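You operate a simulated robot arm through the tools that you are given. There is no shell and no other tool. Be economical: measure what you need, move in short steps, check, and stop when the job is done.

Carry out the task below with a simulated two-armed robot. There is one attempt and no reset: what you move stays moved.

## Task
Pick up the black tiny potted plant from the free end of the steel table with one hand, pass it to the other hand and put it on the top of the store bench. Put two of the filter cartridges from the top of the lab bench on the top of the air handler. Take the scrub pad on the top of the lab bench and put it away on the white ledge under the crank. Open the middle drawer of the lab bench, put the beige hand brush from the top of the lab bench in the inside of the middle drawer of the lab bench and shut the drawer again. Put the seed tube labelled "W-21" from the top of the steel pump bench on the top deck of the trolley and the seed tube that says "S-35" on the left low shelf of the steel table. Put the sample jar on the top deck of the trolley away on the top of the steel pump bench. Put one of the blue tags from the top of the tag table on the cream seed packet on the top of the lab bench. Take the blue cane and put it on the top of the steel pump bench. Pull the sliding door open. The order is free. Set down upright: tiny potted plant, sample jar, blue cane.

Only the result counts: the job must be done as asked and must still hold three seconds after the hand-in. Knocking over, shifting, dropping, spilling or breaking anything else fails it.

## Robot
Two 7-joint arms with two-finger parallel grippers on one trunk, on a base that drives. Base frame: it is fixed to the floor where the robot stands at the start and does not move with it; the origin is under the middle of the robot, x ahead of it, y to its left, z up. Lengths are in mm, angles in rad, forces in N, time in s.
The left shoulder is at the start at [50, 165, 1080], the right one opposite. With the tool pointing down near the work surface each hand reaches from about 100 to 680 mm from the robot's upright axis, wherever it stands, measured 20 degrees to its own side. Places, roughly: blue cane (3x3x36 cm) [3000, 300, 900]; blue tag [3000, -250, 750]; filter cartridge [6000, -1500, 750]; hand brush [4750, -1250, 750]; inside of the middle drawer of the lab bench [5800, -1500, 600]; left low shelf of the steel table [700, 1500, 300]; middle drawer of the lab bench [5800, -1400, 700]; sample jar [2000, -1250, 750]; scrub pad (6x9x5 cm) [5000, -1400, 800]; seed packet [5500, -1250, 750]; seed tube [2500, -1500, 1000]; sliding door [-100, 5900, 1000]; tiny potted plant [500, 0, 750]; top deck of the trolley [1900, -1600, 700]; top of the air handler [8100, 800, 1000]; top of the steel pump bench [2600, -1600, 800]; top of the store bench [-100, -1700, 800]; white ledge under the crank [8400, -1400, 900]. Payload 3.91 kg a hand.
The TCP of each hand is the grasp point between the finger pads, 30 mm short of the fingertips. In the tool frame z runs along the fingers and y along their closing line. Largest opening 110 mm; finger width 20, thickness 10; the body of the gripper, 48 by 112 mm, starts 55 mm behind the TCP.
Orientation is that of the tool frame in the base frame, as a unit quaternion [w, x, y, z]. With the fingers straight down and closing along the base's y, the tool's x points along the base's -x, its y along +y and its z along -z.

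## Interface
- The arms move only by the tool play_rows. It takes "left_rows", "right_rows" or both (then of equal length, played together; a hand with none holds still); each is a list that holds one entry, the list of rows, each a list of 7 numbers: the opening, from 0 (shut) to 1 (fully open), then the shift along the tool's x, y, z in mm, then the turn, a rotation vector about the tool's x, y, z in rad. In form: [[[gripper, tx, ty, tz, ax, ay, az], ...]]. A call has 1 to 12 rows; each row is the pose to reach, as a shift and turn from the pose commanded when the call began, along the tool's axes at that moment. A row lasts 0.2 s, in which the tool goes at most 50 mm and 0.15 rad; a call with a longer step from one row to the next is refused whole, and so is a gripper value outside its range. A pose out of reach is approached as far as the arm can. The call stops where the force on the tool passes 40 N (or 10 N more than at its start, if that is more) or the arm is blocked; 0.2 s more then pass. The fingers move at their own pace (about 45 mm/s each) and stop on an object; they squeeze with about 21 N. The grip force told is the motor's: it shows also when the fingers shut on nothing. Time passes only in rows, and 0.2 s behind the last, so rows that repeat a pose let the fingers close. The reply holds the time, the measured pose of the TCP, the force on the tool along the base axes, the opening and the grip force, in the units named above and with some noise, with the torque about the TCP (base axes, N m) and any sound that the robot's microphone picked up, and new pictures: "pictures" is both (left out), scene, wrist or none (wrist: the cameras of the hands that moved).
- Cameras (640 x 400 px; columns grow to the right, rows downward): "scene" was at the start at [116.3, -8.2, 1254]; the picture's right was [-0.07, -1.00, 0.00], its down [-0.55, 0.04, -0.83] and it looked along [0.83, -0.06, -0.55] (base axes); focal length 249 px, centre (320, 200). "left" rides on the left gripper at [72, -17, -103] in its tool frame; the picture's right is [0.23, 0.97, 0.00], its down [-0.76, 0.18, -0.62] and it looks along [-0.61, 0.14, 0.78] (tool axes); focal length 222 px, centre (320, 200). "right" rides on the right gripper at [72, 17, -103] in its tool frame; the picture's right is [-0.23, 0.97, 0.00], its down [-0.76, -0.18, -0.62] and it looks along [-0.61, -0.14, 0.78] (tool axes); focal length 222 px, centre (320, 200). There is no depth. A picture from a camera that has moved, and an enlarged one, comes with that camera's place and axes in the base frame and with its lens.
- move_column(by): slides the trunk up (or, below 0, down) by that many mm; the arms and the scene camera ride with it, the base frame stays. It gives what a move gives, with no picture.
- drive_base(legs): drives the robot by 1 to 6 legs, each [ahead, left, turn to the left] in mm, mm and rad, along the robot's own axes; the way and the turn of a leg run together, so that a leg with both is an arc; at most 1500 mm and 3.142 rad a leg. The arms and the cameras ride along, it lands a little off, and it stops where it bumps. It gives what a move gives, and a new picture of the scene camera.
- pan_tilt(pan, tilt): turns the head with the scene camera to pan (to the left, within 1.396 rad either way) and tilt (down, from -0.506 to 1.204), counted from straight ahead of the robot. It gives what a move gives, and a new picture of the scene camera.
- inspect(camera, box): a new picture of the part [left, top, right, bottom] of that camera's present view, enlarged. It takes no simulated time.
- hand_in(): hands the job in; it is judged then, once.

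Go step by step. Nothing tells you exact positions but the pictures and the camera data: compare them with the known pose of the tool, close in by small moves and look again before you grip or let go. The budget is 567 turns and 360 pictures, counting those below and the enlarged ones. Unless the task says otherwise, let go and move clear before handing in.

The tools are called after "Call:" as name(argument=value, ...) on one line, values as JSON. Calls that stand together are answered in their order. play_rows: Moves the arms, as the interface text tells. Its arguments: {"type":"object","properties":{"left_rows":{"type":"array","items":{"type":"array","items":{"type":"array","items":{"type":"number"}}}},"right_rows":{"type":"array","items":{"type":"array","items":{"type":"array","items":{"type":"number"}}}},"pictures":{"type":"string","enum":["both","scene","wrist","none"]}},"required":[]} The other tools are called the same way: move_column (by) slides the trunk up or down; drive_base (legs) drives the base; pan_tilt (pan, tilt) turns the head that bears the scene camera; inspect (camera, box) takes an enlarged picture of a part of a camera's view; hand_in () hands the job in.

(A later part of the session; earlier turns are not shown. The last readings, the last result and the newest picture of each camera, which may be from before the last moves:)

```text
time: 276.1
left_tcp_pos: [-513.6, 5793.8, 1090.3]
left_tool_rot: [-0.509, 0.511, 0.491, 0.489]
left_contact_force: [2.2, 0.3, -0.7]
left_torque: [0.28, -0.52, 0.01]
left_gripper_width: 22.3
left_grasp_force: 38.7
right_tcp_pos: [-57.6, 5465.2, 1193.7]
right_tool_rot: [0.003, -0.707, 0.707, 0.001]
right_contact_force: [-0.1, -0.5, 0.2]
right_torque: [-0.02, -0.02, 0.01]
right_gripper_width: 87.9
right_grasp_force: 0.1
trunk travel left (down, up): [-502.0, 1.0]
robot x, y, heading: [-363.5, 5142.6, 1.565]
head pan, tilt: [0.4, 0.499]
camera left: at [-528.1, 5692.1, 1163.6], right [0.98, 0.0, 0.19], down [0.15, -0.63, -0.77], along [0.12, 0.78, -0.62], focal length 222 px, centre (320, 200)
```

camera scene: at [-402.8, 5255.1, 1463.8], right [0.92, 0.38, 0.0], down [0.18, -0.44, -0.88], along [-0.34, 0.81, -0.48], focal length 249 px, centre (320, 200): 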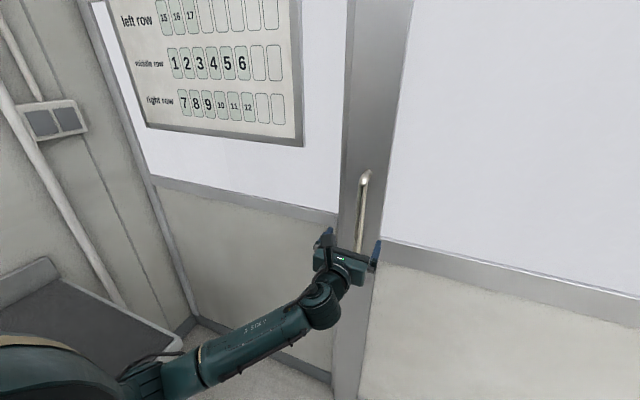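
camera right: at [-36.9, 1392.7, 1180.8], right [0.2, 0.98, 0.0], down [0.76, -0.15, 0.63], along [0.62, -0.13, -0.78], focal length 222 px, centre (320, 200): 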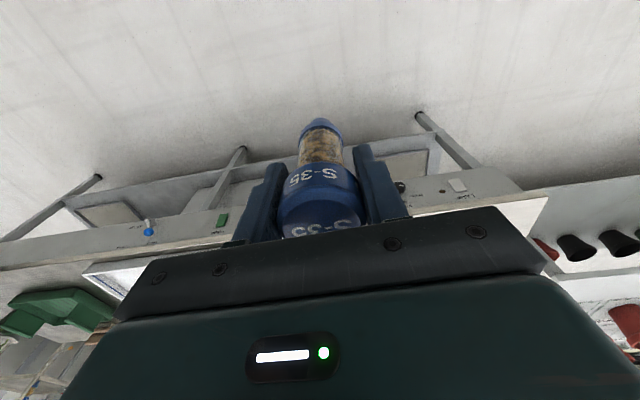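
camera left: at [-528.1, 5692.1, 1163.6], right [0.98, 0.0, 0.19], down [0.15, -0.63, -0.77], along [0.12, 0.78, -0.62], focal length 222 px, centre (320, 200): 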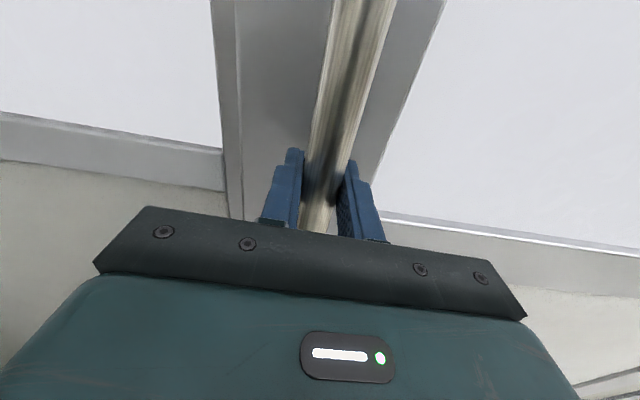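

Handle gripped (22 mm). I try sliding by driving the base 200 mm to the right.

Call:
drive_base(legs=[[0, -200, 0]])

```text
time: 278.5
left_tcp_pos: [-311.0, 5794.7, 1090.4]
left_tool_rot: [-0.508, 0.512, 0.49, 0.489]
left_contact_force: [2.3, 12.2, 3.8]
left_torque: [0.01, -0.94, -0.15]
left_gripper_width: 22.1
left_grasp_force: 44.9
right_tcp_pos: [143.3, 5465.1, 1194.3]
right_tool_rot: [0.003, -0.707, 0.707, 0.001]
right_contact_force: [0.4, 0.1, 0.1]
right_torque: [0.01, -0.03, -0.01]
right_gripper_width: 87.9
right_grasp_force: 0.0
trunk travel left (down, up): [-502.0, 1.0]
robot x, y, heading: [-162.8, 5144.0, 1.568]
head pan, tilt: [0.4, 0.499]
camera scene: at [-201.2, 5255.7, 1463.7], right [0.92, 0.38, 0.0], down [0.18, -0.44, -0.88], along [-0.34, 0.81, -0.48], focal length 249 px, centre (320, 200)
```

scene: 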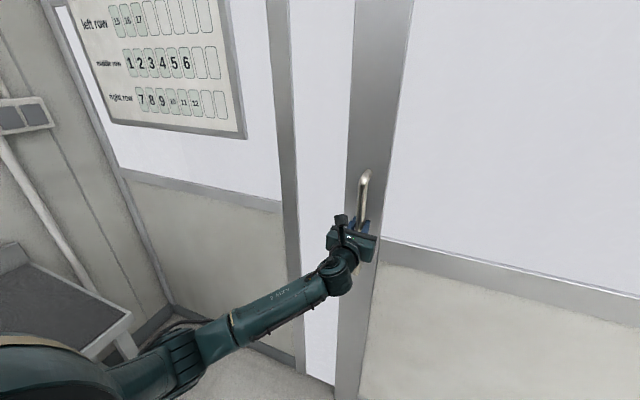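

It slides. I continue to the right.

Call:
drive_base(legs=[[0, -350, 0]])

Call:
drive_base(legs=[[0, -300, 0]])

```text
time: 282.2
left_tcp_pos: [44.7, 5794.2, 1090.0]
left_tool_rot: [-0.507, 0.513, 0.489, 0.491]
left_contact_force: [-3.2, 28.6, 6.8]
left_torque: [-0.06, -0.94, -0.08]
left_gripper_width: 22.4
left_grasp_force: 44.7
right_tcp_pos: [498.2, 5463.2, 1193.0]
right_tool_rot: [0.004, -0.705, 0.709, -0.001]
right_contact_force: [0.0, 0.0, -0.2]
right_torque: [-0.03, 0.03, -0.02]
right_gripper_width: 88.0
right_grasp_force: 0.2
trunk travel left (down, up): [-502.0, 1.0]
robot x, y, heading: [187.0, 5139.3, 1.561]
head pan, tilt: [0.4, 0.499]
camera scene: at [152.4, 5255.4, 1463.5], right [0.92, 0.38, 0.0], down [0.18, -0.45, -0.88], along [-0.33, 0.81, -0.48], focal length 249 px, centre (320, 200)
```

scene: 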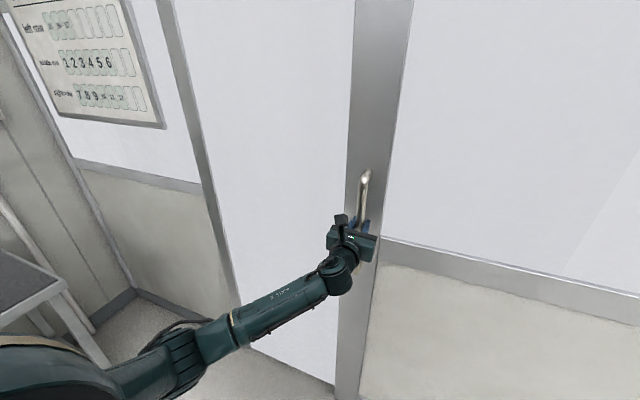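

```text
time: 285.4
left_tcp_pos: [348.9, 5792.3, 1089.2]
left_tool_rot: [-0.506, 0.512, 0.49, 0.492]
left_contact_force: [-1.5, 35.9, 2.1]
left_torque: [0.06, -0.95, -0.01]
left_gripper_width: 21.8
left_grasp_force: 45.3
right_tcp_pos: [801.6, 5460.0, 1192.6]
right_tool_rot: [0.003, -0.704, 0.711, -0.001]
right_contact_force: [-0.8, 0.4, -0.4]
right_torque: [0.02, -0.01, -0.01]
right_gripper_width: 87.9
right_grasp_force: 0.1
trunk travel left (down, up): [-502.0, 1.0]
robot x, y, heading: [490.4, 5135.0, 1.562]
head pan, tilt: [0.4, 0.499]
camera scene: at [455.0, 5253.9, 1463.3], right [0.93, 0.38, 0.0], down [0.18, -0.45, -0.88], along [-0.33, 0.81, -0.48], focal length 249 px, centre (320, 200)
```

scene: 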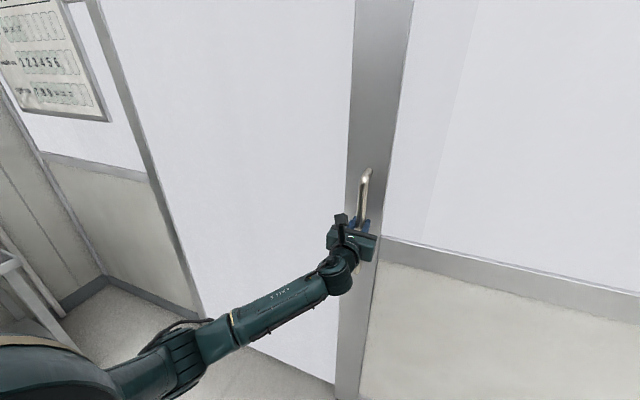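

Call:
drive_base(legs=[[8, -100, 0]])

Call:
pan_tilt(pan=0.2, tilt=-0.3)

```text
time: 286.7
left_tcp_pos: [395.1, 5791.5, 1090.3]
left_tool_rot: [0.511, -0.506, -0.497, -0.485]
left_contact_force: [-1.3, -3.9, 2.6]
left_torque: [-0.25, -0.86, 0.36]
left_gripper_width: 22.0
left_grasp_force: 45.3
right_tcp_pos: [859.3, 5458.8, 1193.7]
right_tool_rot: [0.003, -0.705, 0.709, 0.001]
right_contact_force: [-0.5, 0.2, 0.1]
right_torque: [0.0, -0.01, 0.03]
right_gripper_width: 88.2
right_grasp_force: 0.0
trunk travel left (down, up): [-502.0, 1.0]
robot x, y, heading: [551.4, 5138.0, 1.558]
head pan, tilt: [0.4, 0.499]
stopped in leg 1: the force on the tool passed its limit at 51 N (the readings are from after the stop); the commanded pose is now the measured one
camera scene: at [513.3, 5251.7, 1463.9], right [0.93, 0.38, 0.0], down [0.18, -0.44, -0.88], along [-0.33, 0.81, -0.48], focal length 249 px, centre (320, 200)
```

scene: 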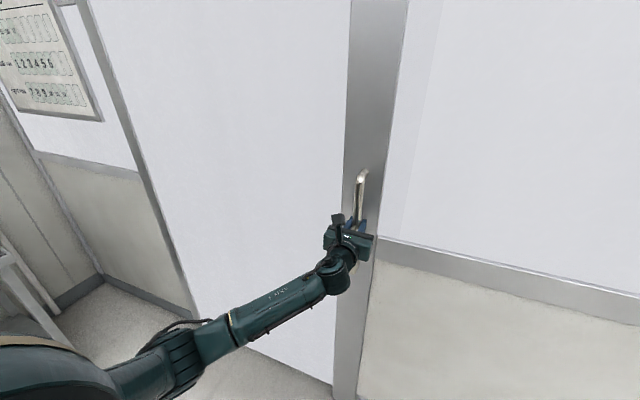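

```text
time: 287.8
left_tcp_pos: [395.6, 5793.0, 1090.1]
left_tool_rot: [0.512, -0.506, -0.496, -0.485]
left_contact_force: [-5.1, -5.6, 1.7]
left_torque: [-0.44, -1.01, 0.02]
left_gripper_width: 22.2
left_grasp_force: 45.0
right_tcp_pos: [858.5, 5459.3, 1194.6]
right_tool_rot: [0.005, -0.705, 0.709, 0.002]
right_contact_force: [0.6, -0.3, 0.0]
right_torque: [0.03, -0.01, 0.0]
right_gripper_width: 88.0
right_grasp_force: 0.1
trunk travel left (down, up): [-502.0, 1.0]
robot x, y, heading: [548.7, 5143.4, 1.56]
head pan, tilt: [0.201, -0.3]
camera scene: at [532.2, 5244.6, 1535.4], right [0.98, 0.19, 0.0], down [-0.06, 0.29, -0.96], along [-0.18, 0.94, 0.3], focal length 249 px, centre (320, 200)
```

scene: 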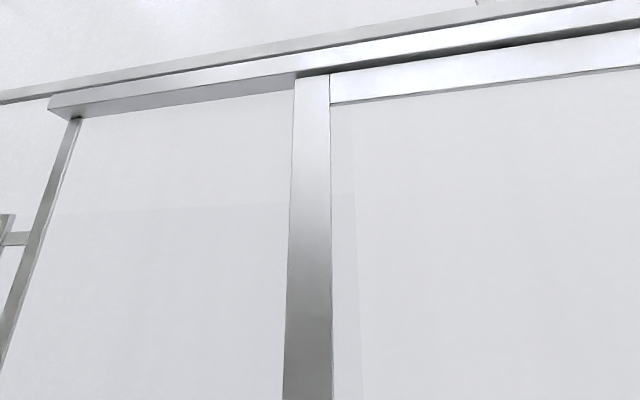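

The door reached its end stop (about 0.9 m open). I release and back off.

Call:
play_rows(left_rows=[[[1, 0, 0, 0, 0, 0, 0], [1, 0, 0, 0, 0, 0, 0], [1, 0, 0, 0, 0, 0, 0], [1, 0, 0, 0, 0, 0, 0], [1, 0, 0, 0, 0, 0, 0], [1, 0, 0, -40, 0, 0, 0], [1, 0, 0, -80, 0, 0, 0]]], pictures="none")

Call:
drive_base(legs=[[-350, 0, 0]])

Call:
pan_tilt(pan=0.2, tilt=0.3)

```text
time: 289.4
left_tcp_pos: [399.2, 5711.7, 1092.3]
left_tool_rot: [0.513, -0.508, -0.495, -0.484]
left_contact_force: [0.5, 0.1, 1.3]
left_torque: [-0.02, -0.01, -0.01]
left_gripper_width: 110.2
left_grasp_force: 0.0
right_tcp_pos: [859.5, 5460.0, 1193.6]
right_tool_rot: [0.003, -0.705, 0.709, 0.001]
right_contact_force: [-0.5, 0.2, 0.4]
right_torque: [0.0, 0.0, 0.03]
right_gripper_width: 88.1
right_grasp_force: 0.1
trunk travel left (down, up): [-502.0, 1.0]
robot x, y, heading: [550.4, 5137.9, 1.559]
head pan, tilt: [0.201, -0.3]
```

```text
time: 291.6
left_tcp_pos: [395.7, 5370.3, 1092.2]
left_tool_rot: [0.512, -0.507, -0.496, -0.485]
left_contact_force: [0.4, -0.3, 0.3]
left_torque: [-0.02, -0.05, 0.0]
left_gripper_width: 109.8
left_grasp_force: 0.1
right_tcp_pos: [855.7, 5115.7, 1193.5]
right_tool_rot: [0.004, -0.705, 0.71, 0.001]
right_contact_force: [0.1, -0.1, -0.2]
right_torque: [0.02, 0.01, -0.01]
right_gripper_width: 88.0
right_grasp_force: 0.0
trunk travel left (down, up): [-502.0, 1.0]
robot x, y, heading: [542.8, 4799.7, 1.56]
head pan, tilt: [0.201, -0.3]
camera scene: at [529.6, 4901.1, 1535.5], right [0.98, 0.19, 0.0], down [-0.06, 0.29, -0.96], along [-0.18, 0.94, 0.3], focal length 249 px, centre (320, 200)
```

scene: 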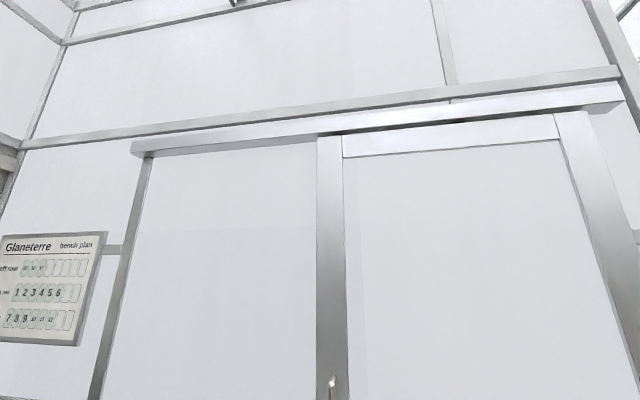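

```text
time: 292.6
left_tcp_pos: [395.9, 5369.3, 1091.2]
left_tool_rot: [0.512, -0.508, -0.496, -0.484]
left_contact_force: [-1.2, 0.0, 0.0]
left_torque: [0.01, 0.0, 0.02]
left_gripper_width: 110.1
left_grasp_force: 0.0
right_tcp_pos: [855.8, 5116.3, 1194.3]
right_tool_rot: [0.004, -0.705, 0.71, 0.001]
right_contact_force: [0.1, 0.3, -0.9]
right_torque: [0.03, 0.02, 0.0]
right_gripper_width: 87.9
right_grasp_force: 0.0
trunk travel left (down, up): [-502.0, 1.0]
robot x, y, heading: [543.7, 4794.7, 1.559]
head pan, tilt: [0.201, 0.3]
camera scene: at [526.8, 4916.2, 1482.2], right [0.98, 0.19, 0.0], down [0.06, -0.29, -0.96], along [-0.18, 0.94, -0.29], focal length 249 px, centre (320, 200)
```

scene: 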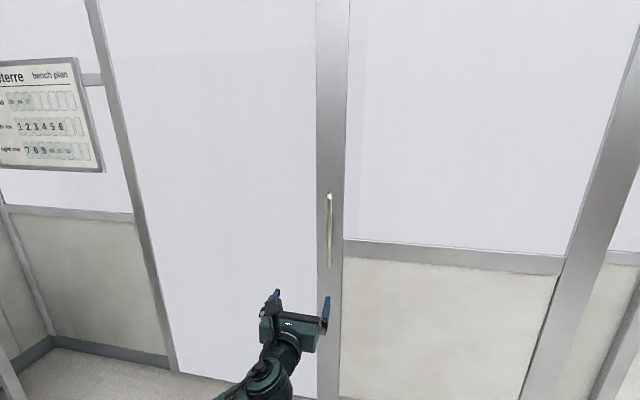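

The door stands open. I go back the corridor toward the trolley for the jar.

Call:
drive_base(legs=[[0, 610, 0], [-1450, 0, 0], [-1450, 0, 0], [-1450, 0, 0], [-1150, 0, 0]])

```text
time: 324.5
left_tcp_pos: [-316.1, -123.4, 1092.0]
left_tool_rot: [-0.505, 0.515, 0.488, 0.492]
left_contact_force: [0.2, 0.9, 0.3]
left_torque: [0.02, 0.0, -0.04]
left_gripper_width: 109.9
left_grasp_force: 0.2
right_tcp_pos: [135.5, -389.7, 1193.8]
right_tool_rot: [0.004, -0.695, 0.719, 0.001]
right_contact_force: [0.4, 0.4, 0.3]
right_torque: [-0.01, 0.0, 0.02]
right_gripper_width: 88.0
right_grasp_force: 0.1
trunk travel left (down, up): [-502.0, 1.0]
robot x, y, heading: [-183.5, -700.1, 1.534]
head pan, tilt: [0.201, 0.3]
camera scene: at [-198.6, -580.9, 1482.2], right [0.99, 0.16, 0.0], down [0.05, -0.29, -0.96], along [-0.15, 0.94, -0.3], focal length 249 px, centre (320, 200)
```

scene: 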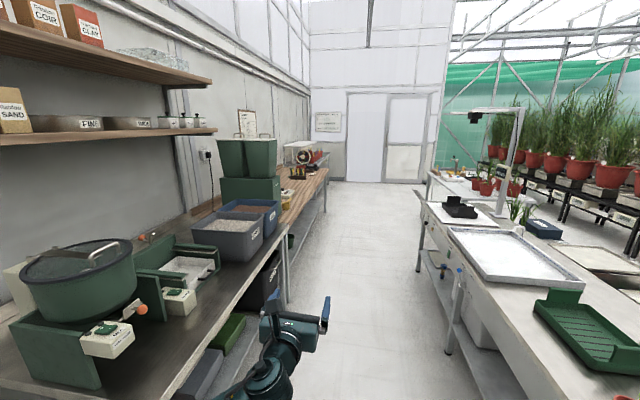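

Call:
drive_base(legs=[[0, 0, -1.534], [1250, 0, 0], [0, -430, 0]])

Call:
pan_tilt(pan=-0.1, tilt=0.5)

```text
time: 338.5
left_tcp_pos: [1634.2, -999.1, 1091.8]
left_tool_rot: [-0.021, 0.709, -0.006, 0.705]
left_contact_force: [0.3, 0.0, 0.2]
left_torque: [-0.03, 0.02, 0.0]
left_gripper_width: 109.7
left_grasp_force: 0.0
right_tcp_pos: [1382.0, -1459.4, 1194.5]
right_tool_rot: [0.003, 0.001, 1.0, -0.001]
right_contact_force: [-0.3, 0.5, 1.1]
right_torque: [0.0, 0.03, -0.03]
right_gripper_width: 88.2
right_grasp_force: 0.1
trunk travel left (down, up): [-502.0, 1.0]
robot x, y, heading: [1061.7, -1152.4, -0.004]
head pan, tilt: [0.201, 0.3]
camera scene: at [1180.5, -1135.5, 1482.2], right [0.19, -0.98, 0.0], down [-0.29, -0.06, -0.96], along [0.94, 0.18, -0.3], focal length 249 px, centre (320, 200)
```

scene: 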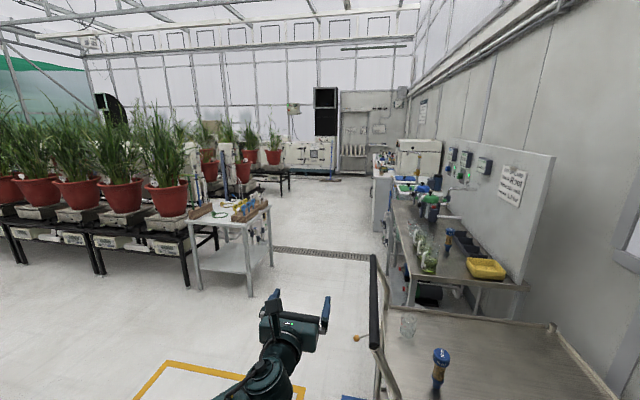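

```text
time: 339.3
left_tcp_pos: [1634.6, -998.0, 1091.8]
left_tool_rot: [-0.02, 0.709, -0.006, 0.705]
left_contact_force: [-0.1, 0.0, -0.2]
left_torque: [0.01, 0.01, -0.02]
left_gripper_width: 109.8
left_grasp_force: 0.0
right_tcp_pos: [1382.8, -1460.5, 1194.2]
right_tool_rot: [0.003, 0.001, 1.0, -0.002]
right_contact_force: [0.1, -0.1, -0.6]
right_torque: [0.0, 0.0, 0.0]
right_gripper_width: 88.0
right_grasp_force: 0.1
trunk travel left (down, up): [-502.0, 1.0]
robot x, y, heading: [1059.2, -1152.5, -0.005]
head pan, tilt: [-0.099, 0.499]
camera scene: at [1179.4, -1162.8, 1463.8], right [-0.11, -0.99, 0.0], down [-0.48, 0.05, -0.88], along [0.87, -0.09, -0.48], focal length 249 px, centre (320, 200)
```

scene: 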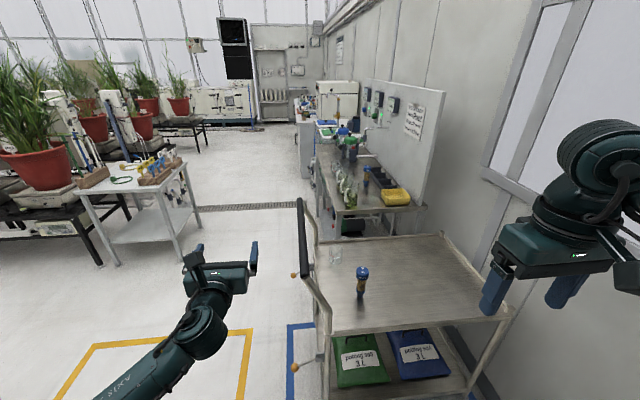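

Call:
drive_base(legs=[[310, 0, 0]])

Call:
play_rows(right_rows=[[[0.8, -35, 17, 30, 0, 0, 0], [0.8, -70, 34, 60, 0, 0, 0], [0.8, -105, 51, 90, 0, 0, 0], [0.8, -140, 68, 120, 0, 0, 0], [0.8, -175, 85, 150, 0, 0, 0], [0.8, -210, 102, 180, 0, 0, 0], [0.8, -245, 119, 200, 0, 0, 0], [0.8, -285, 136, 200, 0, 0, 0], [0.8, -300, 152, 200, 0, 0, 0], [0.8, -300, 152, 200, 0, 0, 0]]])

```text
time: 341.4
left_tcp_pos: [1945.1, -1000.0, 1091.5]
left_tool_rot: [-0.021, 0.71, -0.007, 0.704]
left_contact_force: [0.6, -0.3, 0.0]
left_torque: [0.03, -0.02, -0.03]
left_gripper_width: 109.8
left_grasp_force: 0.1
right_tcp_pos: [1691.9, -1462.8, 1192.3]
right_tool_rot: [0.004, 0.002, 1.0, -0.002]
right_contact_force: [0.1, 0.1, -0.3]
right_torque: [0.02, 0.03, 0.02]
right_gripper_width: 87.8
right_grasp_force: 0.0
trunk travel left (down, up): [-502.0, 1.0]
robot x, y, heading: [1368.9, -1152.8, -0.009]
head pan, tilt: [-0.099, 0.499]
camera scene: at [1490.6, -1165.4, 1463.7], right [-0.11, -0.99, 0.0], down [-0.48, 0.05, -0.88], along [0.87, -0.09, -0.48], focal length 249 px, centre (320, 200)
```

scene: 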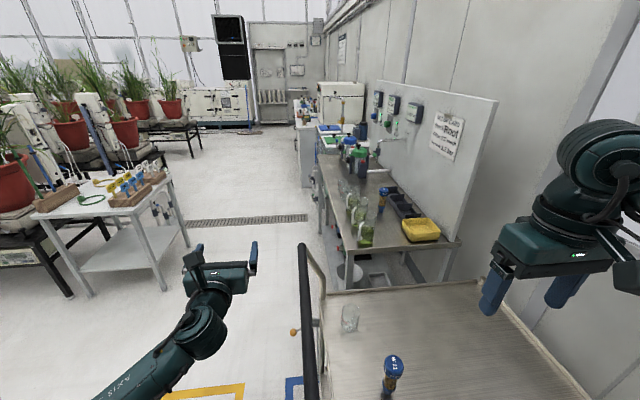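

```text
time: 343.6
left_tcp_pos: [1944.5, -1001.5, 1090.5]
left_tool_rot: [-0.021, 0.709, -0.007, 0.705]
left_contact_force: [0.2, 0.5, 0.0]
left_torque: [-0.02, -0.03, -0.02]
left_gripper_width: 110.0
left_grasp_force: 0.1
right_tcp_pos: [1993.3, -1313.1, 994.3]
right_tool_rot: [0.003, 0.001, 1.0, -0.002]
right_contact_force: [-0.7, -0.8, 0.2]
right_torque: [0.0, 0.0, 0.03]
right_gripper_width: 88.3
right_grasp_force: 0.1
trunk travel left (down, up): [-502.0, 1.0]
robot x, y, heading: [1372.5, -1152.4, -0.008]
head pan, tilt: [-0.099, 0.499]
camera scene: at [1489.9, -1165.7, 1463.8], right [-0.11, -0.99, 0.0], down [-0.48, 0.05, -0.88], along [0.87, -0.09, -0.48], focal length 249 px, centre (320, 200)
camera right: at [1919.8, -1296.4, 1097.4], right [0.23, 0.97, 0.0], down [0.76, -0.18, 0.63], along [0.61, -0.15, -0.78], focal length 222 px, centre (320, 200)
```

scene: 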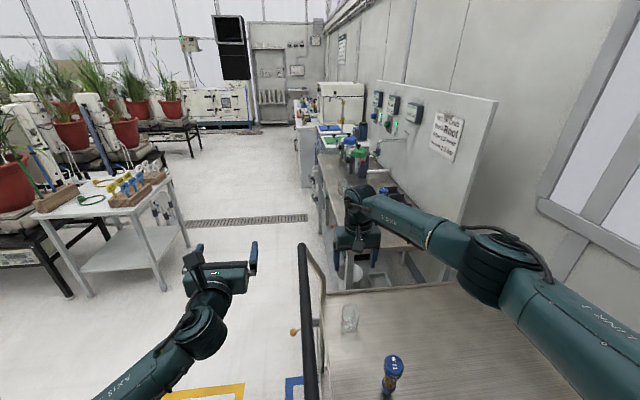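
right: 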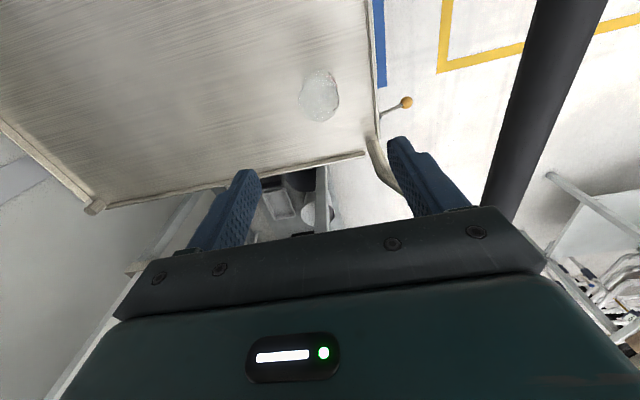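

Call:
play_rows(right_rows=[[[0.85, -7, 0, 45, 0, 0, 0], [0.85, -7, 0, 90, 0, 0, 0], [0.85, -7, 0, 135, 0, 0, 0], [0.85, -7, 0, 165, 0, 0, 0], [0.85, -7, 0, 165, 0, 0, 0]]])

```text
time: 344.8
left_tcp_pos: [1945.0, -1002.3, 1091.5]
left_tool_rot: [-0.02, 0.709, -0.008, 0.705]
left_contact_force: [-0.1, 0.4, 0.6]
left_torque: [0.01, 0.02, 0.04]
left_gripper_width: 110.1
left_grasp_force: 0.0
right_tcp_pos: [1975.0, -1323.0, 841.9]
right_tool_rot: [0.003, 0.002, 1.0, -0.002]
right_contact_force: [0.5, -0.2, 0.2]
right_torque: [0.0, -0.01, 0.01]
right_gripper_width: 93.4
right_grasp_force: 0.0
right hand out of reach, approached as far as the arm can: row 3, 4, 5
trunk travel left (down, up): [-502.0, 1.0]
robot x, y, heading: [1369.0, -1153.4, -0.006]
head pan, tilt: [-0.099, 0.499]
camera scene: at [1489.8, -1165.0, 1463.8], right [-0.11, -0.99, 0.0], down [-0.48, 0.05, -0.88], along [0.87, -0.09, -0.48], focal length 249 px, centre (320, 200)
camera right: at [1901.7, -1305.0, 944.5], right [0.23, 0.97, 0.0], down [0.76, -0.18, 0.63], along [0.61, -0.15, -0.78], focal length 222 px, centre (320, 200)
```

scene: 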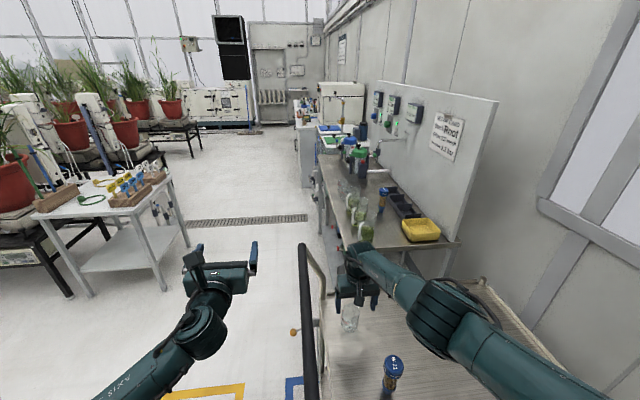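
right: 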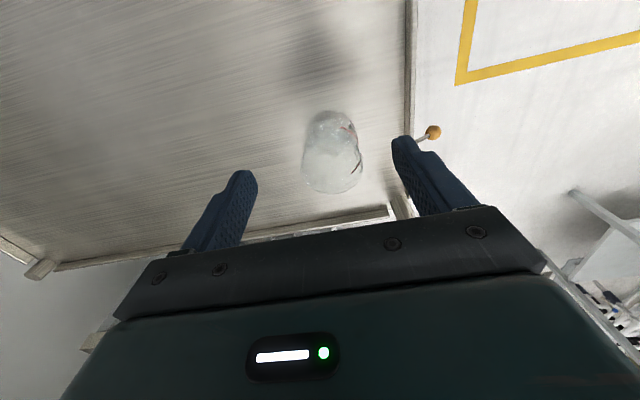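

The arm is short of reach here and its elbow is above the W-21 tube; I'll raise, shift the robot 140 mm to the right so the elbow clears the tube, and move the left hand away from the handle bar.

Call:
play_rows(right_rows=[[[0.85, 0, 0, -45, 0, 0, 0], [0.85, 0, 0, -90, 0, 0, 0], [0.85, 20, 0, -130, 0, 0, 0], [0.85, 40, 0, -160, 0, 0, 0]]], left_rows=[[[1, 15, -40, -15, 0, 0, 0], [1, 30, -80, -30, 0, 0, 0], [1, 45, -120, -45, 0, 0, 0], [1, 60, -160, -60, 0, 0, 0]]], pictures="none")

Call:
drive_base(legs=[[0, -140, 0]])

Call:
move_column(by=-120)

Call:
play_rows(right_rows=[[[0.85, -15, 35, 0, 0, 0, 0], [0.85, -30, 70, 0, 0, 0, 0], [0.85, -45, 110, 0, 0, 0, 0], [0.85, -60, 145, 0, 0, 0, 0], [0.85, -60, 145, 0, 0, 0, 0]]])

```text
time: 345.8
left_tcp_pos: [1882.0, -844.4, 1158.4]
left_tool_rot: [-0.019, 0.709, -0.008, 0.705]
left_contact_force: [0.0, 0.1, -0.1]
left_torque: [0.01, -0.04, 0.0]
left_gripper_width: 110.0
left_grasp_force: 0.0
right_tcp_pos: [1934.5, -1323.0, 1001.5]
right_tool_rot: [0.003, 0.002, 1.0, -0.003]
right_contact_force: [-0.2, 0.7, -0.2]
right_torque: [0.01, -0.03, 0.0]
right_gripper_width: 93.5
right_grasp_force: 0.0
trunk travel left (down, up): [-502.0, 1.0]
robot x, y, heading: [1373.5, -1155.4, -0.008]
head pan, tilt: [-0.099, 0.499]
```

```text
time: 346.8
left_tcp_pos: [1881.9, -875.3, 1159.6]
left_tool_rot: [-0.021, 0.709, -0.008, 0.705]
left_contact_force: [-0.1, -0.1, 0.0]
left_torque: [-0.03, 0.02, 0.03]
left_gripper_width: 110.0
left_grasp_force: 0.0
right_tcp_pos: [1935.9, -1351.1, 999.9]
right_tool_rot: [0.003, 0.002, 1.0, -0.001]
right_contact_force: [0.2, -0.6, -0.4]
right_torque: [0.01, 0.02, -0.01]
right_gripper_width: 93.5
right_grasp_force: 0.0
trunk travel left (down, up): [-502.0, 1.0]
robot x, y, heading: [1373.3, -1182.1, -0.01]
head pan, tilt: [-0.099, 0.499]
stopped in leg 1: the robot was blocked; the commanded pose is now the measured one
camera scene: at [1489.5, -1196.0, 1463.8], right [-0.11, -0.99, 0.0], down [-0.48, 0.05, -0.88], along [0.87, -0.09, -0.48], focal length 249 px, centre (320, 200)
```

scene: 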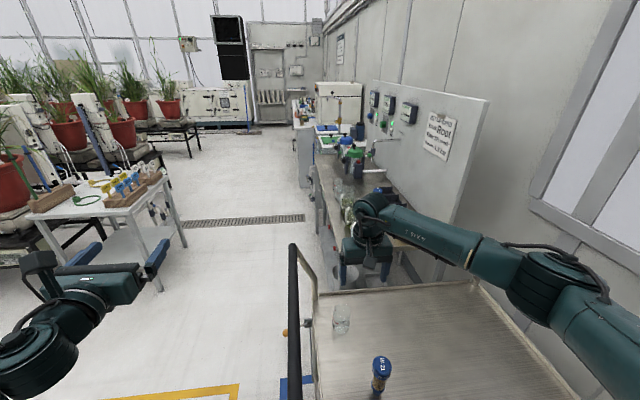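

```text
time: 348.3
left_tcp_pos: [1882.6, -874.7, 1038.6]
left_tool_rot: [-0.02, 0.709, -0.006, 0.705]
left_contact_force: [1.0, 0.5, -0.2]
left_torque: [-0.02, -0.01, -0.01]
left_gripper_width: 109.9
left_grasp_force: 0.1
right_tcp_pos: [1934.8, -1350.4, 880.3]
right_tool_rot: [0.004, 0.001, 1.0, -0.002]
right_contact_force: [0.4, -0.3, 1.0]
right_torque: [0.03, -0.02, -0.01]
right_gripper_width: 93.5
right_grasp_force: 0.1
trunk travel left (down, up): [-382.0, 121.0]
robot x, y, heading: [1371.8, -1185.4, -0.011]
head pan, tilt: [-0.099, 0.499]
```

```text
time: 349.2
left_tcp_pos: [1882.8, -877.9, 1038.8]
left_tool_rot: [-0.02, 0.709, -0.008, 0.705]
left_contact_force: [0.4, 0.3, 0.1]
left_torque: [-0.01, -0.01, -0.01]
left_gripper_width: 110.2
left_grasp_force: 0.0
right_tcp_pos: [1986.3, -1246.1, 880.3]
right_tool_rot: [0.0, 0.007, 1.0, -0.011]
right_contact_force: [-3.0, -9.6, 1.7]
right_torque: [0.77, -0.21, 0.3]
right_gripper_width: 88.0
right_grasp_force: 0.1
right hand out of reach, approached as far as the arm can: row 4
trunk travel left (down, up): [-382.0, 121.0]
robot x, y, heading: [1369.0, -1183.4, -0.011]
head pan, tilt: [-0.099, 0.499]
stopped in row 4 (right hand): the force on the tool passed its limit at 57 N (the readings are from after the stop); the commanded pose is now the measured one
camera scene: at [1489.7, -1195.9, 1343.7], right [-0.11, -0.99, 0.0], down [-0.48, 0.05, -0.88], along [0.87, -0.1, -0.48], focal length 249 px, centre (320, 200)
camera right: at [1914.2, -1226.0, 982.1], right [0.24, 0.97, -0.02], down [0.76, -0.17, 0.63], along [0.6, -0.17, -0.78], focal length 222 px, centre (320, 200)
```

scene: 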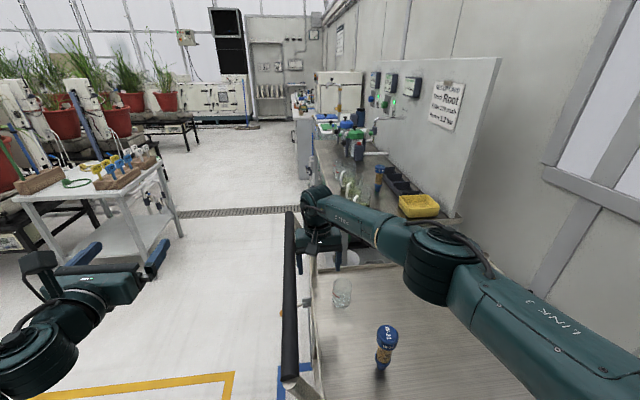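
right: 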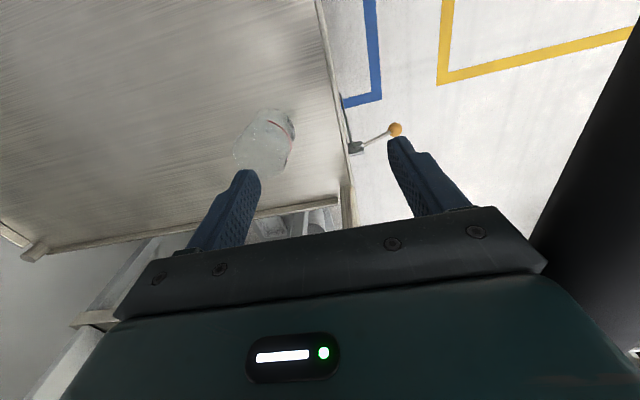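

I chained too quickly: the base stopped early and the hand touched the handle bar; the jar and tube have not moved. I pull the hand back to the jar's line.

Call:
play_rows(right_rows=[[[0.85, 0, -25, 0, 0, 0, 0], [0.85, -5, -50, 0, 0, 0, 0], [0.85, -10, -72, 0, 0, 0, 0], [0.85, -10, -72, 0, 0, 0, 0]]], pictures="both")

```text
time: 350.2
left_tcp_pos: [1882.5, -875.9, 1037.2]
left_tool_rot: [-0.021, 0.709, -0.007, 0.705]
left_contact_force: [-0.2, 0.9, 0.1]
left_torque: [-0.04, -0.01, -0.01]
left_gripper_width: 110.1
left_grasp_force: 0.1
right_tcp_pos: [1994.4, -1315.1, 883.2]
right_tool_rot: [-0.001, 0.004, 1.0, -0.011]
right_contact_force: [0.6, -0.7, 0.2]
right_torque: [0.0, 0.02, 0.0]
right_gripper_width: 93.6
right_grasp_force: 0.1
trunk travel left (down, up): [-382.0, 121.0]
robot x, y, heading: [1373.8, -1185.0, -0.009]
head pan, tilt: [-0.099, 0.499]
camera scene: at [1489.4, -1194.8, 1343.8], right [-0.11, -0.99, 0.0], down [-0.48, 0.05, -0.88], along [0.87, -0.1, -0.48], focal length 249 px, centre (320, 200)
camera right: at [1922.5, -1295.5, 984.7], right [0.24, 0.97, -0.02], down [0.76, -0.17, 0.63], along [0.6, -0.16, -0.78], focal length 222 px, centre (320, 200)
```

scene: 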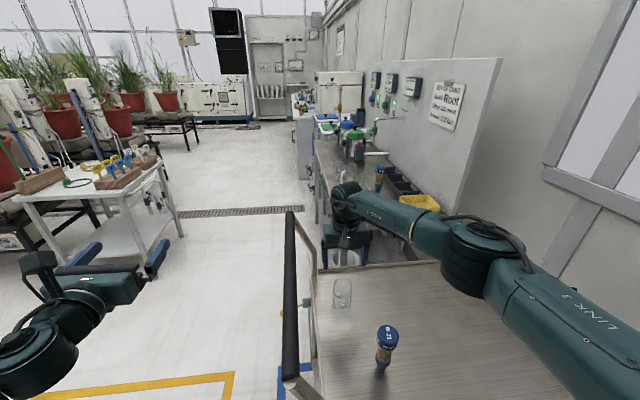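
right: 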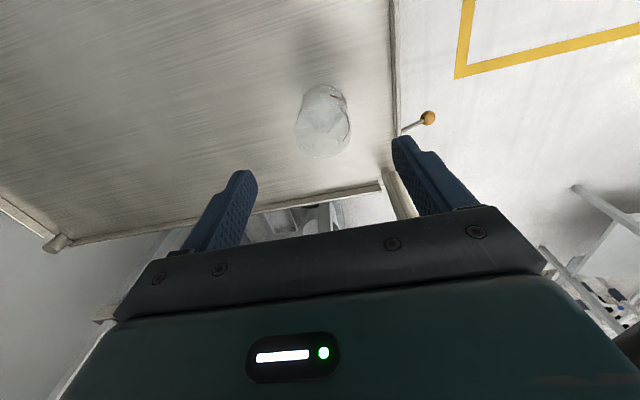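

Call:
play_rows(right_rows=[[[0.85, -3, 0, 35, 0, 0, 0], [0.85, -3, 0, 70, 0, 0, 0], [0.85, -3, 0, 100, 0, 0, 0], [0.85, -3, 0, 100, 0, 0, 0]]], pictures="both")

```text
time: 351.2
left_tcp_pos: [1884.3, -875.6, 1037.6]
left_tool_rot: [-0.019, 0.709, -0.008, 0.705]
left_contact_force: [0.1, 1.1, 0.8]
left_torque: [0.0, 0.01, -0.03]
left_gripper_width: 109.8
left_grasp_force: 0.0
right_tcp_pos: [1992.1, -1319.6, 783.9]
right_tool_rot: [-0.001, 0.006, 1.0, -0.01]
right_contact_force: [0.6, 0.6, -0.4]
right_torque: [-0.03, 0.03, 0.0]
right_gripper_width: 93.5
right_grasp_force: 0.0
right hand out of reach, approached as far as the arm can: row 3, 4
trunk travel left (down, up): [-382.0, 121.0]
robot x, y, heading: [1373.1, -1179.4, -0.01]
head pan, tilt: [-0.099, 0.499]
camera scene: at [1489.5, -1194.8, 1343.8], right [-0.11, -0.99, 0.0], down [-0.48, 0.05, -0.88], along [0.87, -0.1, -0.48], focal length 249 px, centre (320, 200)
camera right: at [1919.0, -1299.2, 885.0], right [0.24, 0.97, -0.02], down [0.76, -0.17, 0.63], along [0.6, -0.16, -0.78], focal length 222 px, centre (320, 200)
```

scene: 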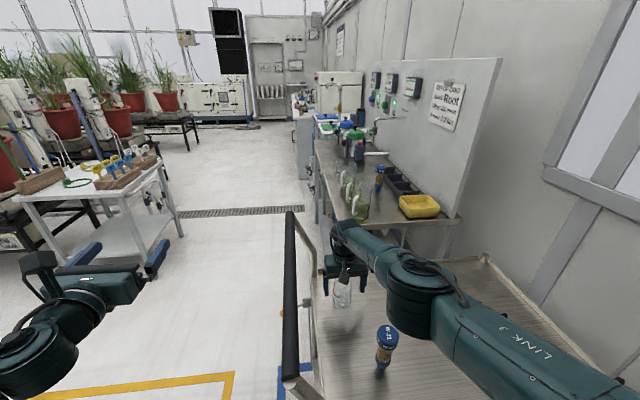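
right: 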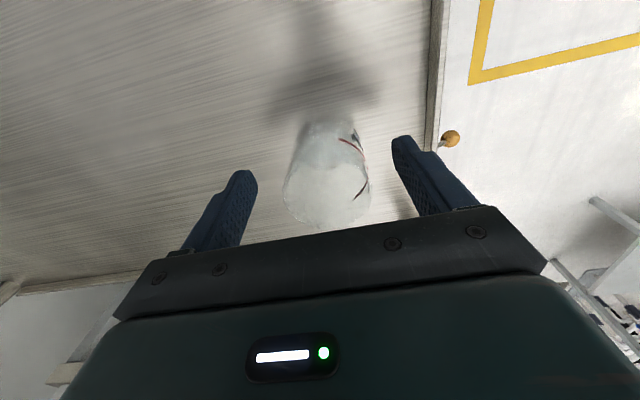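

Call:
move_column(by=-22)

Call:
play_rows(right_rows=[[[0.85, -4, 3, 0, 0, 0, 0], [0, -4, 3, 0, 0, 0, 0], [0, -4, 3, 0, 0, 0, 0], [0, -4, 3, 0, 0, 0, 0], [0, -4, 3, 0, 0, 0, 0]]], pictures="wrist")

```text
time: 351.9
left_tcp_pos: [1883.1, -876.5, 1015.2]
left_tool_rot: [-0.019, 0.709, -0.007, 0.705]
left_contact_force: [0.5, -0.6, 0.5]
left_torque: [-0.01, 0.02, -0.01]
left_gripper_width: 109.8
left_grasp_force: 0.0
right_tcp_pos: [1990.7, -1318.5, 760.4]
right_tool_rot: [-0.001, 0.005, 1.0, -0.01]
right_contact_force: [-0.5, 0.4, 0.5]
right_torque: [-0.01, 0.02, 0.02]
right_gripper_width: 93.4
right_grasp_force: 0.1
trunk travel left (down, up): [-360.0, 143.0]
robot x, y, heading: [1369.9, -1185.4, -0.012]
head pan, tilt: [-0.099, 0.499]
```

```text
time: 353.1
left_tcp_pos: [1883.2, -875.0, 1016.0]
left_tool_rot: [-0.02, 0.709, -0.008, 0.705]
left_contact_force: [-1.0, 0.4, -0.2]
left_torque: [0.03, 0.0, 0.0]
left_gripper_width: 109.8
left_grasp_force: 0.1
right_tcp_pos: [1992.1, -1319.9, 760.9]
right_tool_rot: [-0.001, 0.005, 1.0, -0.011]
right_contact_force: [0.4, 0.2, 1.8]
right_torque: [0.05, -0.02, -0.01]
right_gripper_width: 51.5
right_grasp_force: 21.2
right hand out of reach, approached as far as the arm can: row 1, 2, 3, 4, 5
trunk travel left (down, up): [-360.0, 143.0]
robot x, y, heading: [1369.9, -1180.7, -0.006]
head pan, tilt: [-0.099, 0.499]
camera right: at [1919.1, -1299.5, 863.4], right [0.24, 0.97, -0.02], down [0.76, -0.17, 0.63], along [0.6, -0.16, -0.78], focal length 222 px, centre (320, 200)
```

right: 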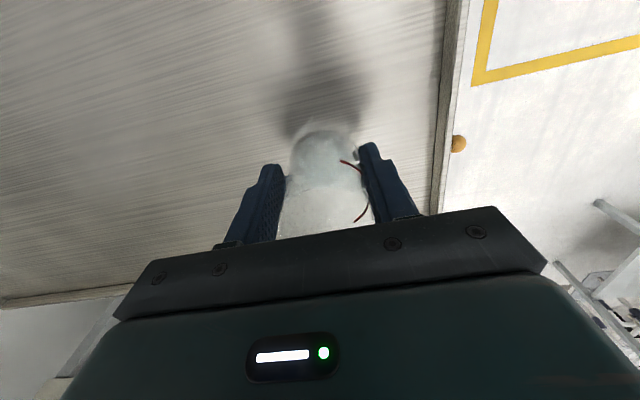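

Jar held. I lift with the trunk, then the arm, and back away.

Call:
move_column(by=142)

Call:
play_rows(right_rows=[[[0, 0, 0, -40, 0, 0, 0], [0, 0, 0, -80, 0, 0, 0], [0, 0, 0, -120, 0, 0, 0]]], pictures="scene")

```text
time: 354.8
left_tcp_pos: [1883.6, -875.9, 1156.5]
left_tool_rot: [-0.02, 0.709, -0.007, 0.705]
left_contact_force: [0.2, -1.3, 0.5]
left_torque: [-0.02, -0.01, -0.01]
left_gripper_width: 109.9
left_grasp_force: 0.0
right_tcp_pos: [1992.6, -1319.1, 903.2]
right_tool_rot: [-0.001, 0.005, 1.0, -0.01]
right_contact_force: [-0.4, -0.3, 0.3]
right_torque: [-0.03, 0.03, 0.03]
right_gripper_width: 51.1
right_grasp_force: 21.2
trunk travel left (down, up): [-502.0, 1.0]
robot x, y, heading: [1370.5, -1181.5, -0.01]
head pan, tilt: [-0.099, 0.499]
```

```text
time: 355.6
left_tcp_pos: [1882.3, -877.3, 1158.0]
left_tool_rot: [-0.02, 0.709, -0.008, 0.705]
left_contact_force: [0.3, 0.2, 0.5]
left_torque: [0.0, -0.01, 0.02]
left_gripper_width: 110.0
left_grasp_force: 0.0
right_tcp_pos: [1990.3, -1320.5, 1022.7]
right_tool_rot: [-0.001, 0.006, 1.0, -0.011]
right_contact_force: [0.2, -0.4, -0.2]
right_torque: [0.04, -0.01, 0.01]
right_gripper_width: 50.2
right_grasp_force: 20.7
trunk travel left (down, up): [-502.0, 1.0]
robot x, y, heading: [1371.4, -1186.2, -0.011]
head pan, tilt: [-0.099, 0.499]
camera scene: at [1489.3, -1196.4, 1463.7], right [-0.11, -0.99, 0.0], down [-0.48, 0.05, -0.88], along [0.87, -0.09, -0.48], focal length 249 px, centre (320, 200)
```

scene: 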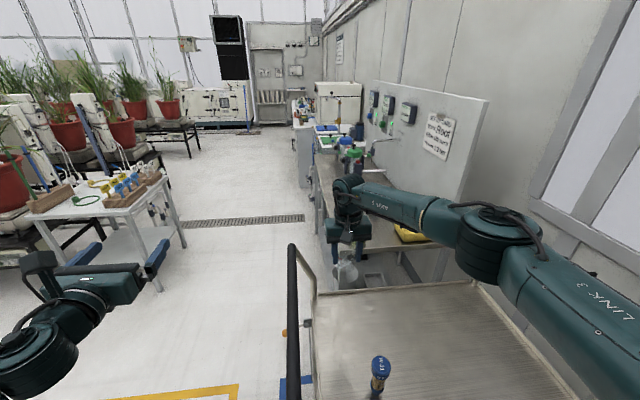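

Call:
drive_base(legs=[[-330, 0, 0]])

Call:
play_rows(right_rows=[[[0, 40, 0, -15, 0, 0, 0], [0, 80, 0, -30, 0, 0, 0], [0, 120, 0, -45, 0, 0, 0], [0, 160, 0, -60, 0, 0, 0]]], pictures="wrist")

```text
time: 357.8
left_tcp_pos: [1552.9, -877.8, 1157.8]
left_tool_rot: [-0.016, 0.709, -0.01, 0.705]
left_contact_force: [0.5, 1.0, -0.3]
left_torque: [0.04, 0.02, 0.03]
left_gripper_width: 110.0
left_grasp_force: 0.0
right_tcp_pos: [1655.0, -1320.0, 1022.9]
right_tool_rot: [0.001, 0.01, 1.0, -0.01]
right_contact_force: [-0.6, 0.4, 0.0]
right_torque: [-0.01, -0.01, 0.0]
right_gripper_width: 50.0
right_grasp_force: 20.5
trunk travel left (down, up): [-502.0, 1.0]
robot x, y, heading: [1038.3, -1175.3, -0.022]
head pan, tilt: [-0.099, 0.499]
camera scene: at [1155.0, -1191.4, 1463.8], right [-0.12, -0.99, 0.0], down [-0.47, 0.06, -0.88], along [0.87, -0.1, -0.48], focal length 249 px, centre (320, 200)
```

scene: 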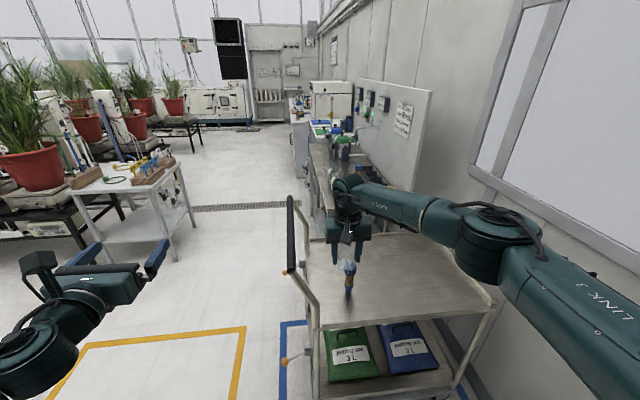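

```text
time: 358.8
left_tcp_pos: [1551.0, -875.9, 1158.3]
left_tool_rot: [-0.015, 0.709, -0.012, 0.705]
left_contact_force: [-0.1, 0.1, -0.2]
left_torque: [0.0, -0.02, 0.01]
left_gripper_width: 110.2
left_grasp_force: 0.1
right_tcp_pos: [1494.2, -1315.0, 1083.6]
right_tool_rot: [0.0, 0.012, 1.0, -0.012]
right_contact_force: [0.5, 0.0, -0.6]
right_torque: [-0.04, -0.03, -0.02]
right_gripper_width: 50.0
right_grasp_force: 20.8
trunk travel left (down, up): [-502.0, 1.0]
robot x, y, heading: [1039.0, -1179.4, -0.021]
head pan, tilt: [-0.099, 0.499]
camera right: at [1421.7, -1294.0, 1186.2], right [0.25, 0.97, -0.02], down [0.76, -0.18, 0.63], along [0.6, -0.17, -0.78], focal length 222 px, centre (320, 200)
```

right: 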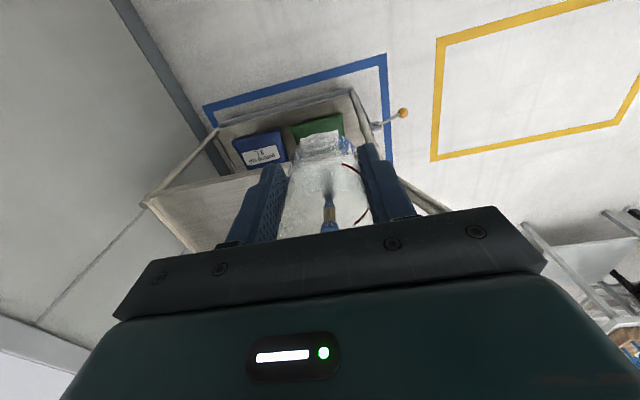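

Call:
drive_base(legs=[[0, 530, 0], [0, 0, -1.55], [0, 1450, 0]])

Call:
pan_tilt(pan=0.0, tilt=0.6)

```text
time: 380.2
left_tcp_pos: [2808.1, -1171.3, 1158.4]
left_tool_rot: [0.486, 0.495, -0.508, 0.511]
left_contact_force: [-0.1, -1.1, 0.0]
left_torque: [-0.04, 0.02, -0.02]
left_gripper_width: 110.1
left_grasp_force: 0.0
right_tcp_pos: [2371.2, -1115.7, 1082.5]
right_tool_rot: [-0.009, 0.713, 0.701, -0.007]
right_contact_force: [-0.1, 0.1, -1.7]
right_torque: [0.0, 0.02, 0.01]
right_gripper_width: 47.3
right_grasp_force: 21.3
trunk travel left (down, up): [-502.0, 1.0]
robot x, y, heading: [2500.9, -660.5, -1.586]
head pan, tilt: [-0.099, 0.499]
camera scene: at [2492.7, -779.0, 1463.8], right [-0.99, 0.12, 0.0], down [0.06, 0.48, -0.88], along [-0.1, -0.87, -0.48], focal length 249 px, centre (320, 200)
```

scene: 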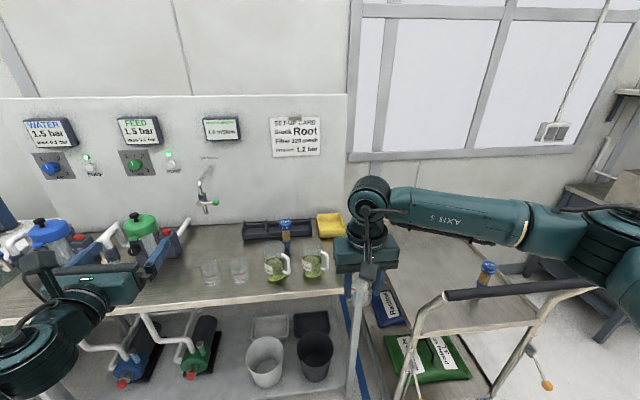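

```text
time: 380.9
left_tcp_pos: [2808.6, -1171.1, 1158.1]
left_tool_rot: [0.486, 0.494, -0.508, 0.51]
left_contact_force: [0.2, 0.4, -0.3]
left_torque: [-0.02, -0.02, -0.03]
left_gripper_width: 109.9
left_grasp_force: 0.1
right_tcp_pos: [2370.6, -1115.6, 1084.0]
right_tool_rot: [-0.008, 0.713, 0.701, -0.006]
right_contact_force: [-0.6, -0.4, -0.2]
right_torque: [0.0, 0.04, -0.01]
right_gripper_width: 47.4
right_grasp_force: 20.2
trunk travel left (down, up): [-502.0, 1.0]
robot x, y, heading: [2503.8, -656.3, -1.585]
head pan, tilt: [0.0, 0.6]
camera scene: at [2501.7, -777.0, 1454.7], right [-1.0, 0.02, 0.0], down [0.01, 0.56, -0.83], along [-0.01, -0.83, -0.56], focal length 249 px, centre (320, 200)
```

scene: 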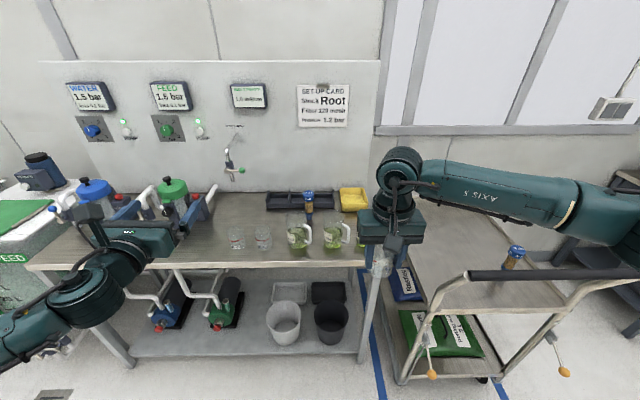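

Call:
inspect(camera="right", box=[200, 80, 440, 260])

Call:
inspect(camera="scene", box=[330, 180, 440, 300])

```text
2.22 times, centred on (320, 170) of right
camera zoom: at [2390.9, -1043.8, 1185.8], right [0.97, -0.24, -0.02], down [-0.18, -0.76, 0.63], along [-0.17, -0.6, -0.78], focal length 494 px, centre (320, 267)
```

zoom: 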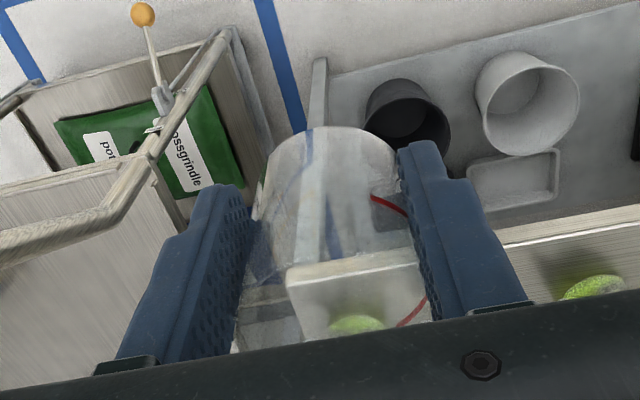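

```text
3.33 times, centred on (385, 240) of scene
camera zoom: at [2501.7, -777.0, 1454.7], right [-1.0, 0.02, 0.0], down [0.01, 0.56, -0.83], along [-0.01, -0.83, -0.56], focal length 830 px, centre (103, 67)
```

zoom: 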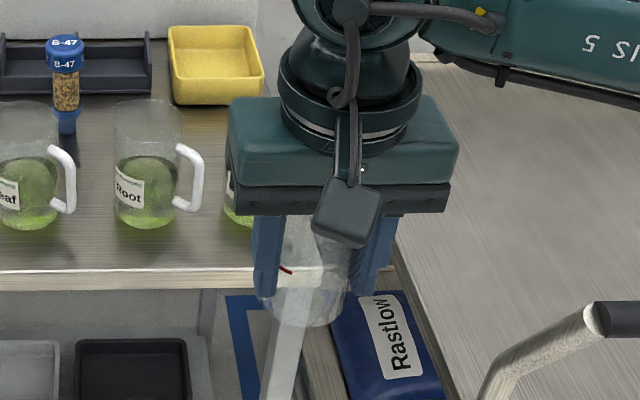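

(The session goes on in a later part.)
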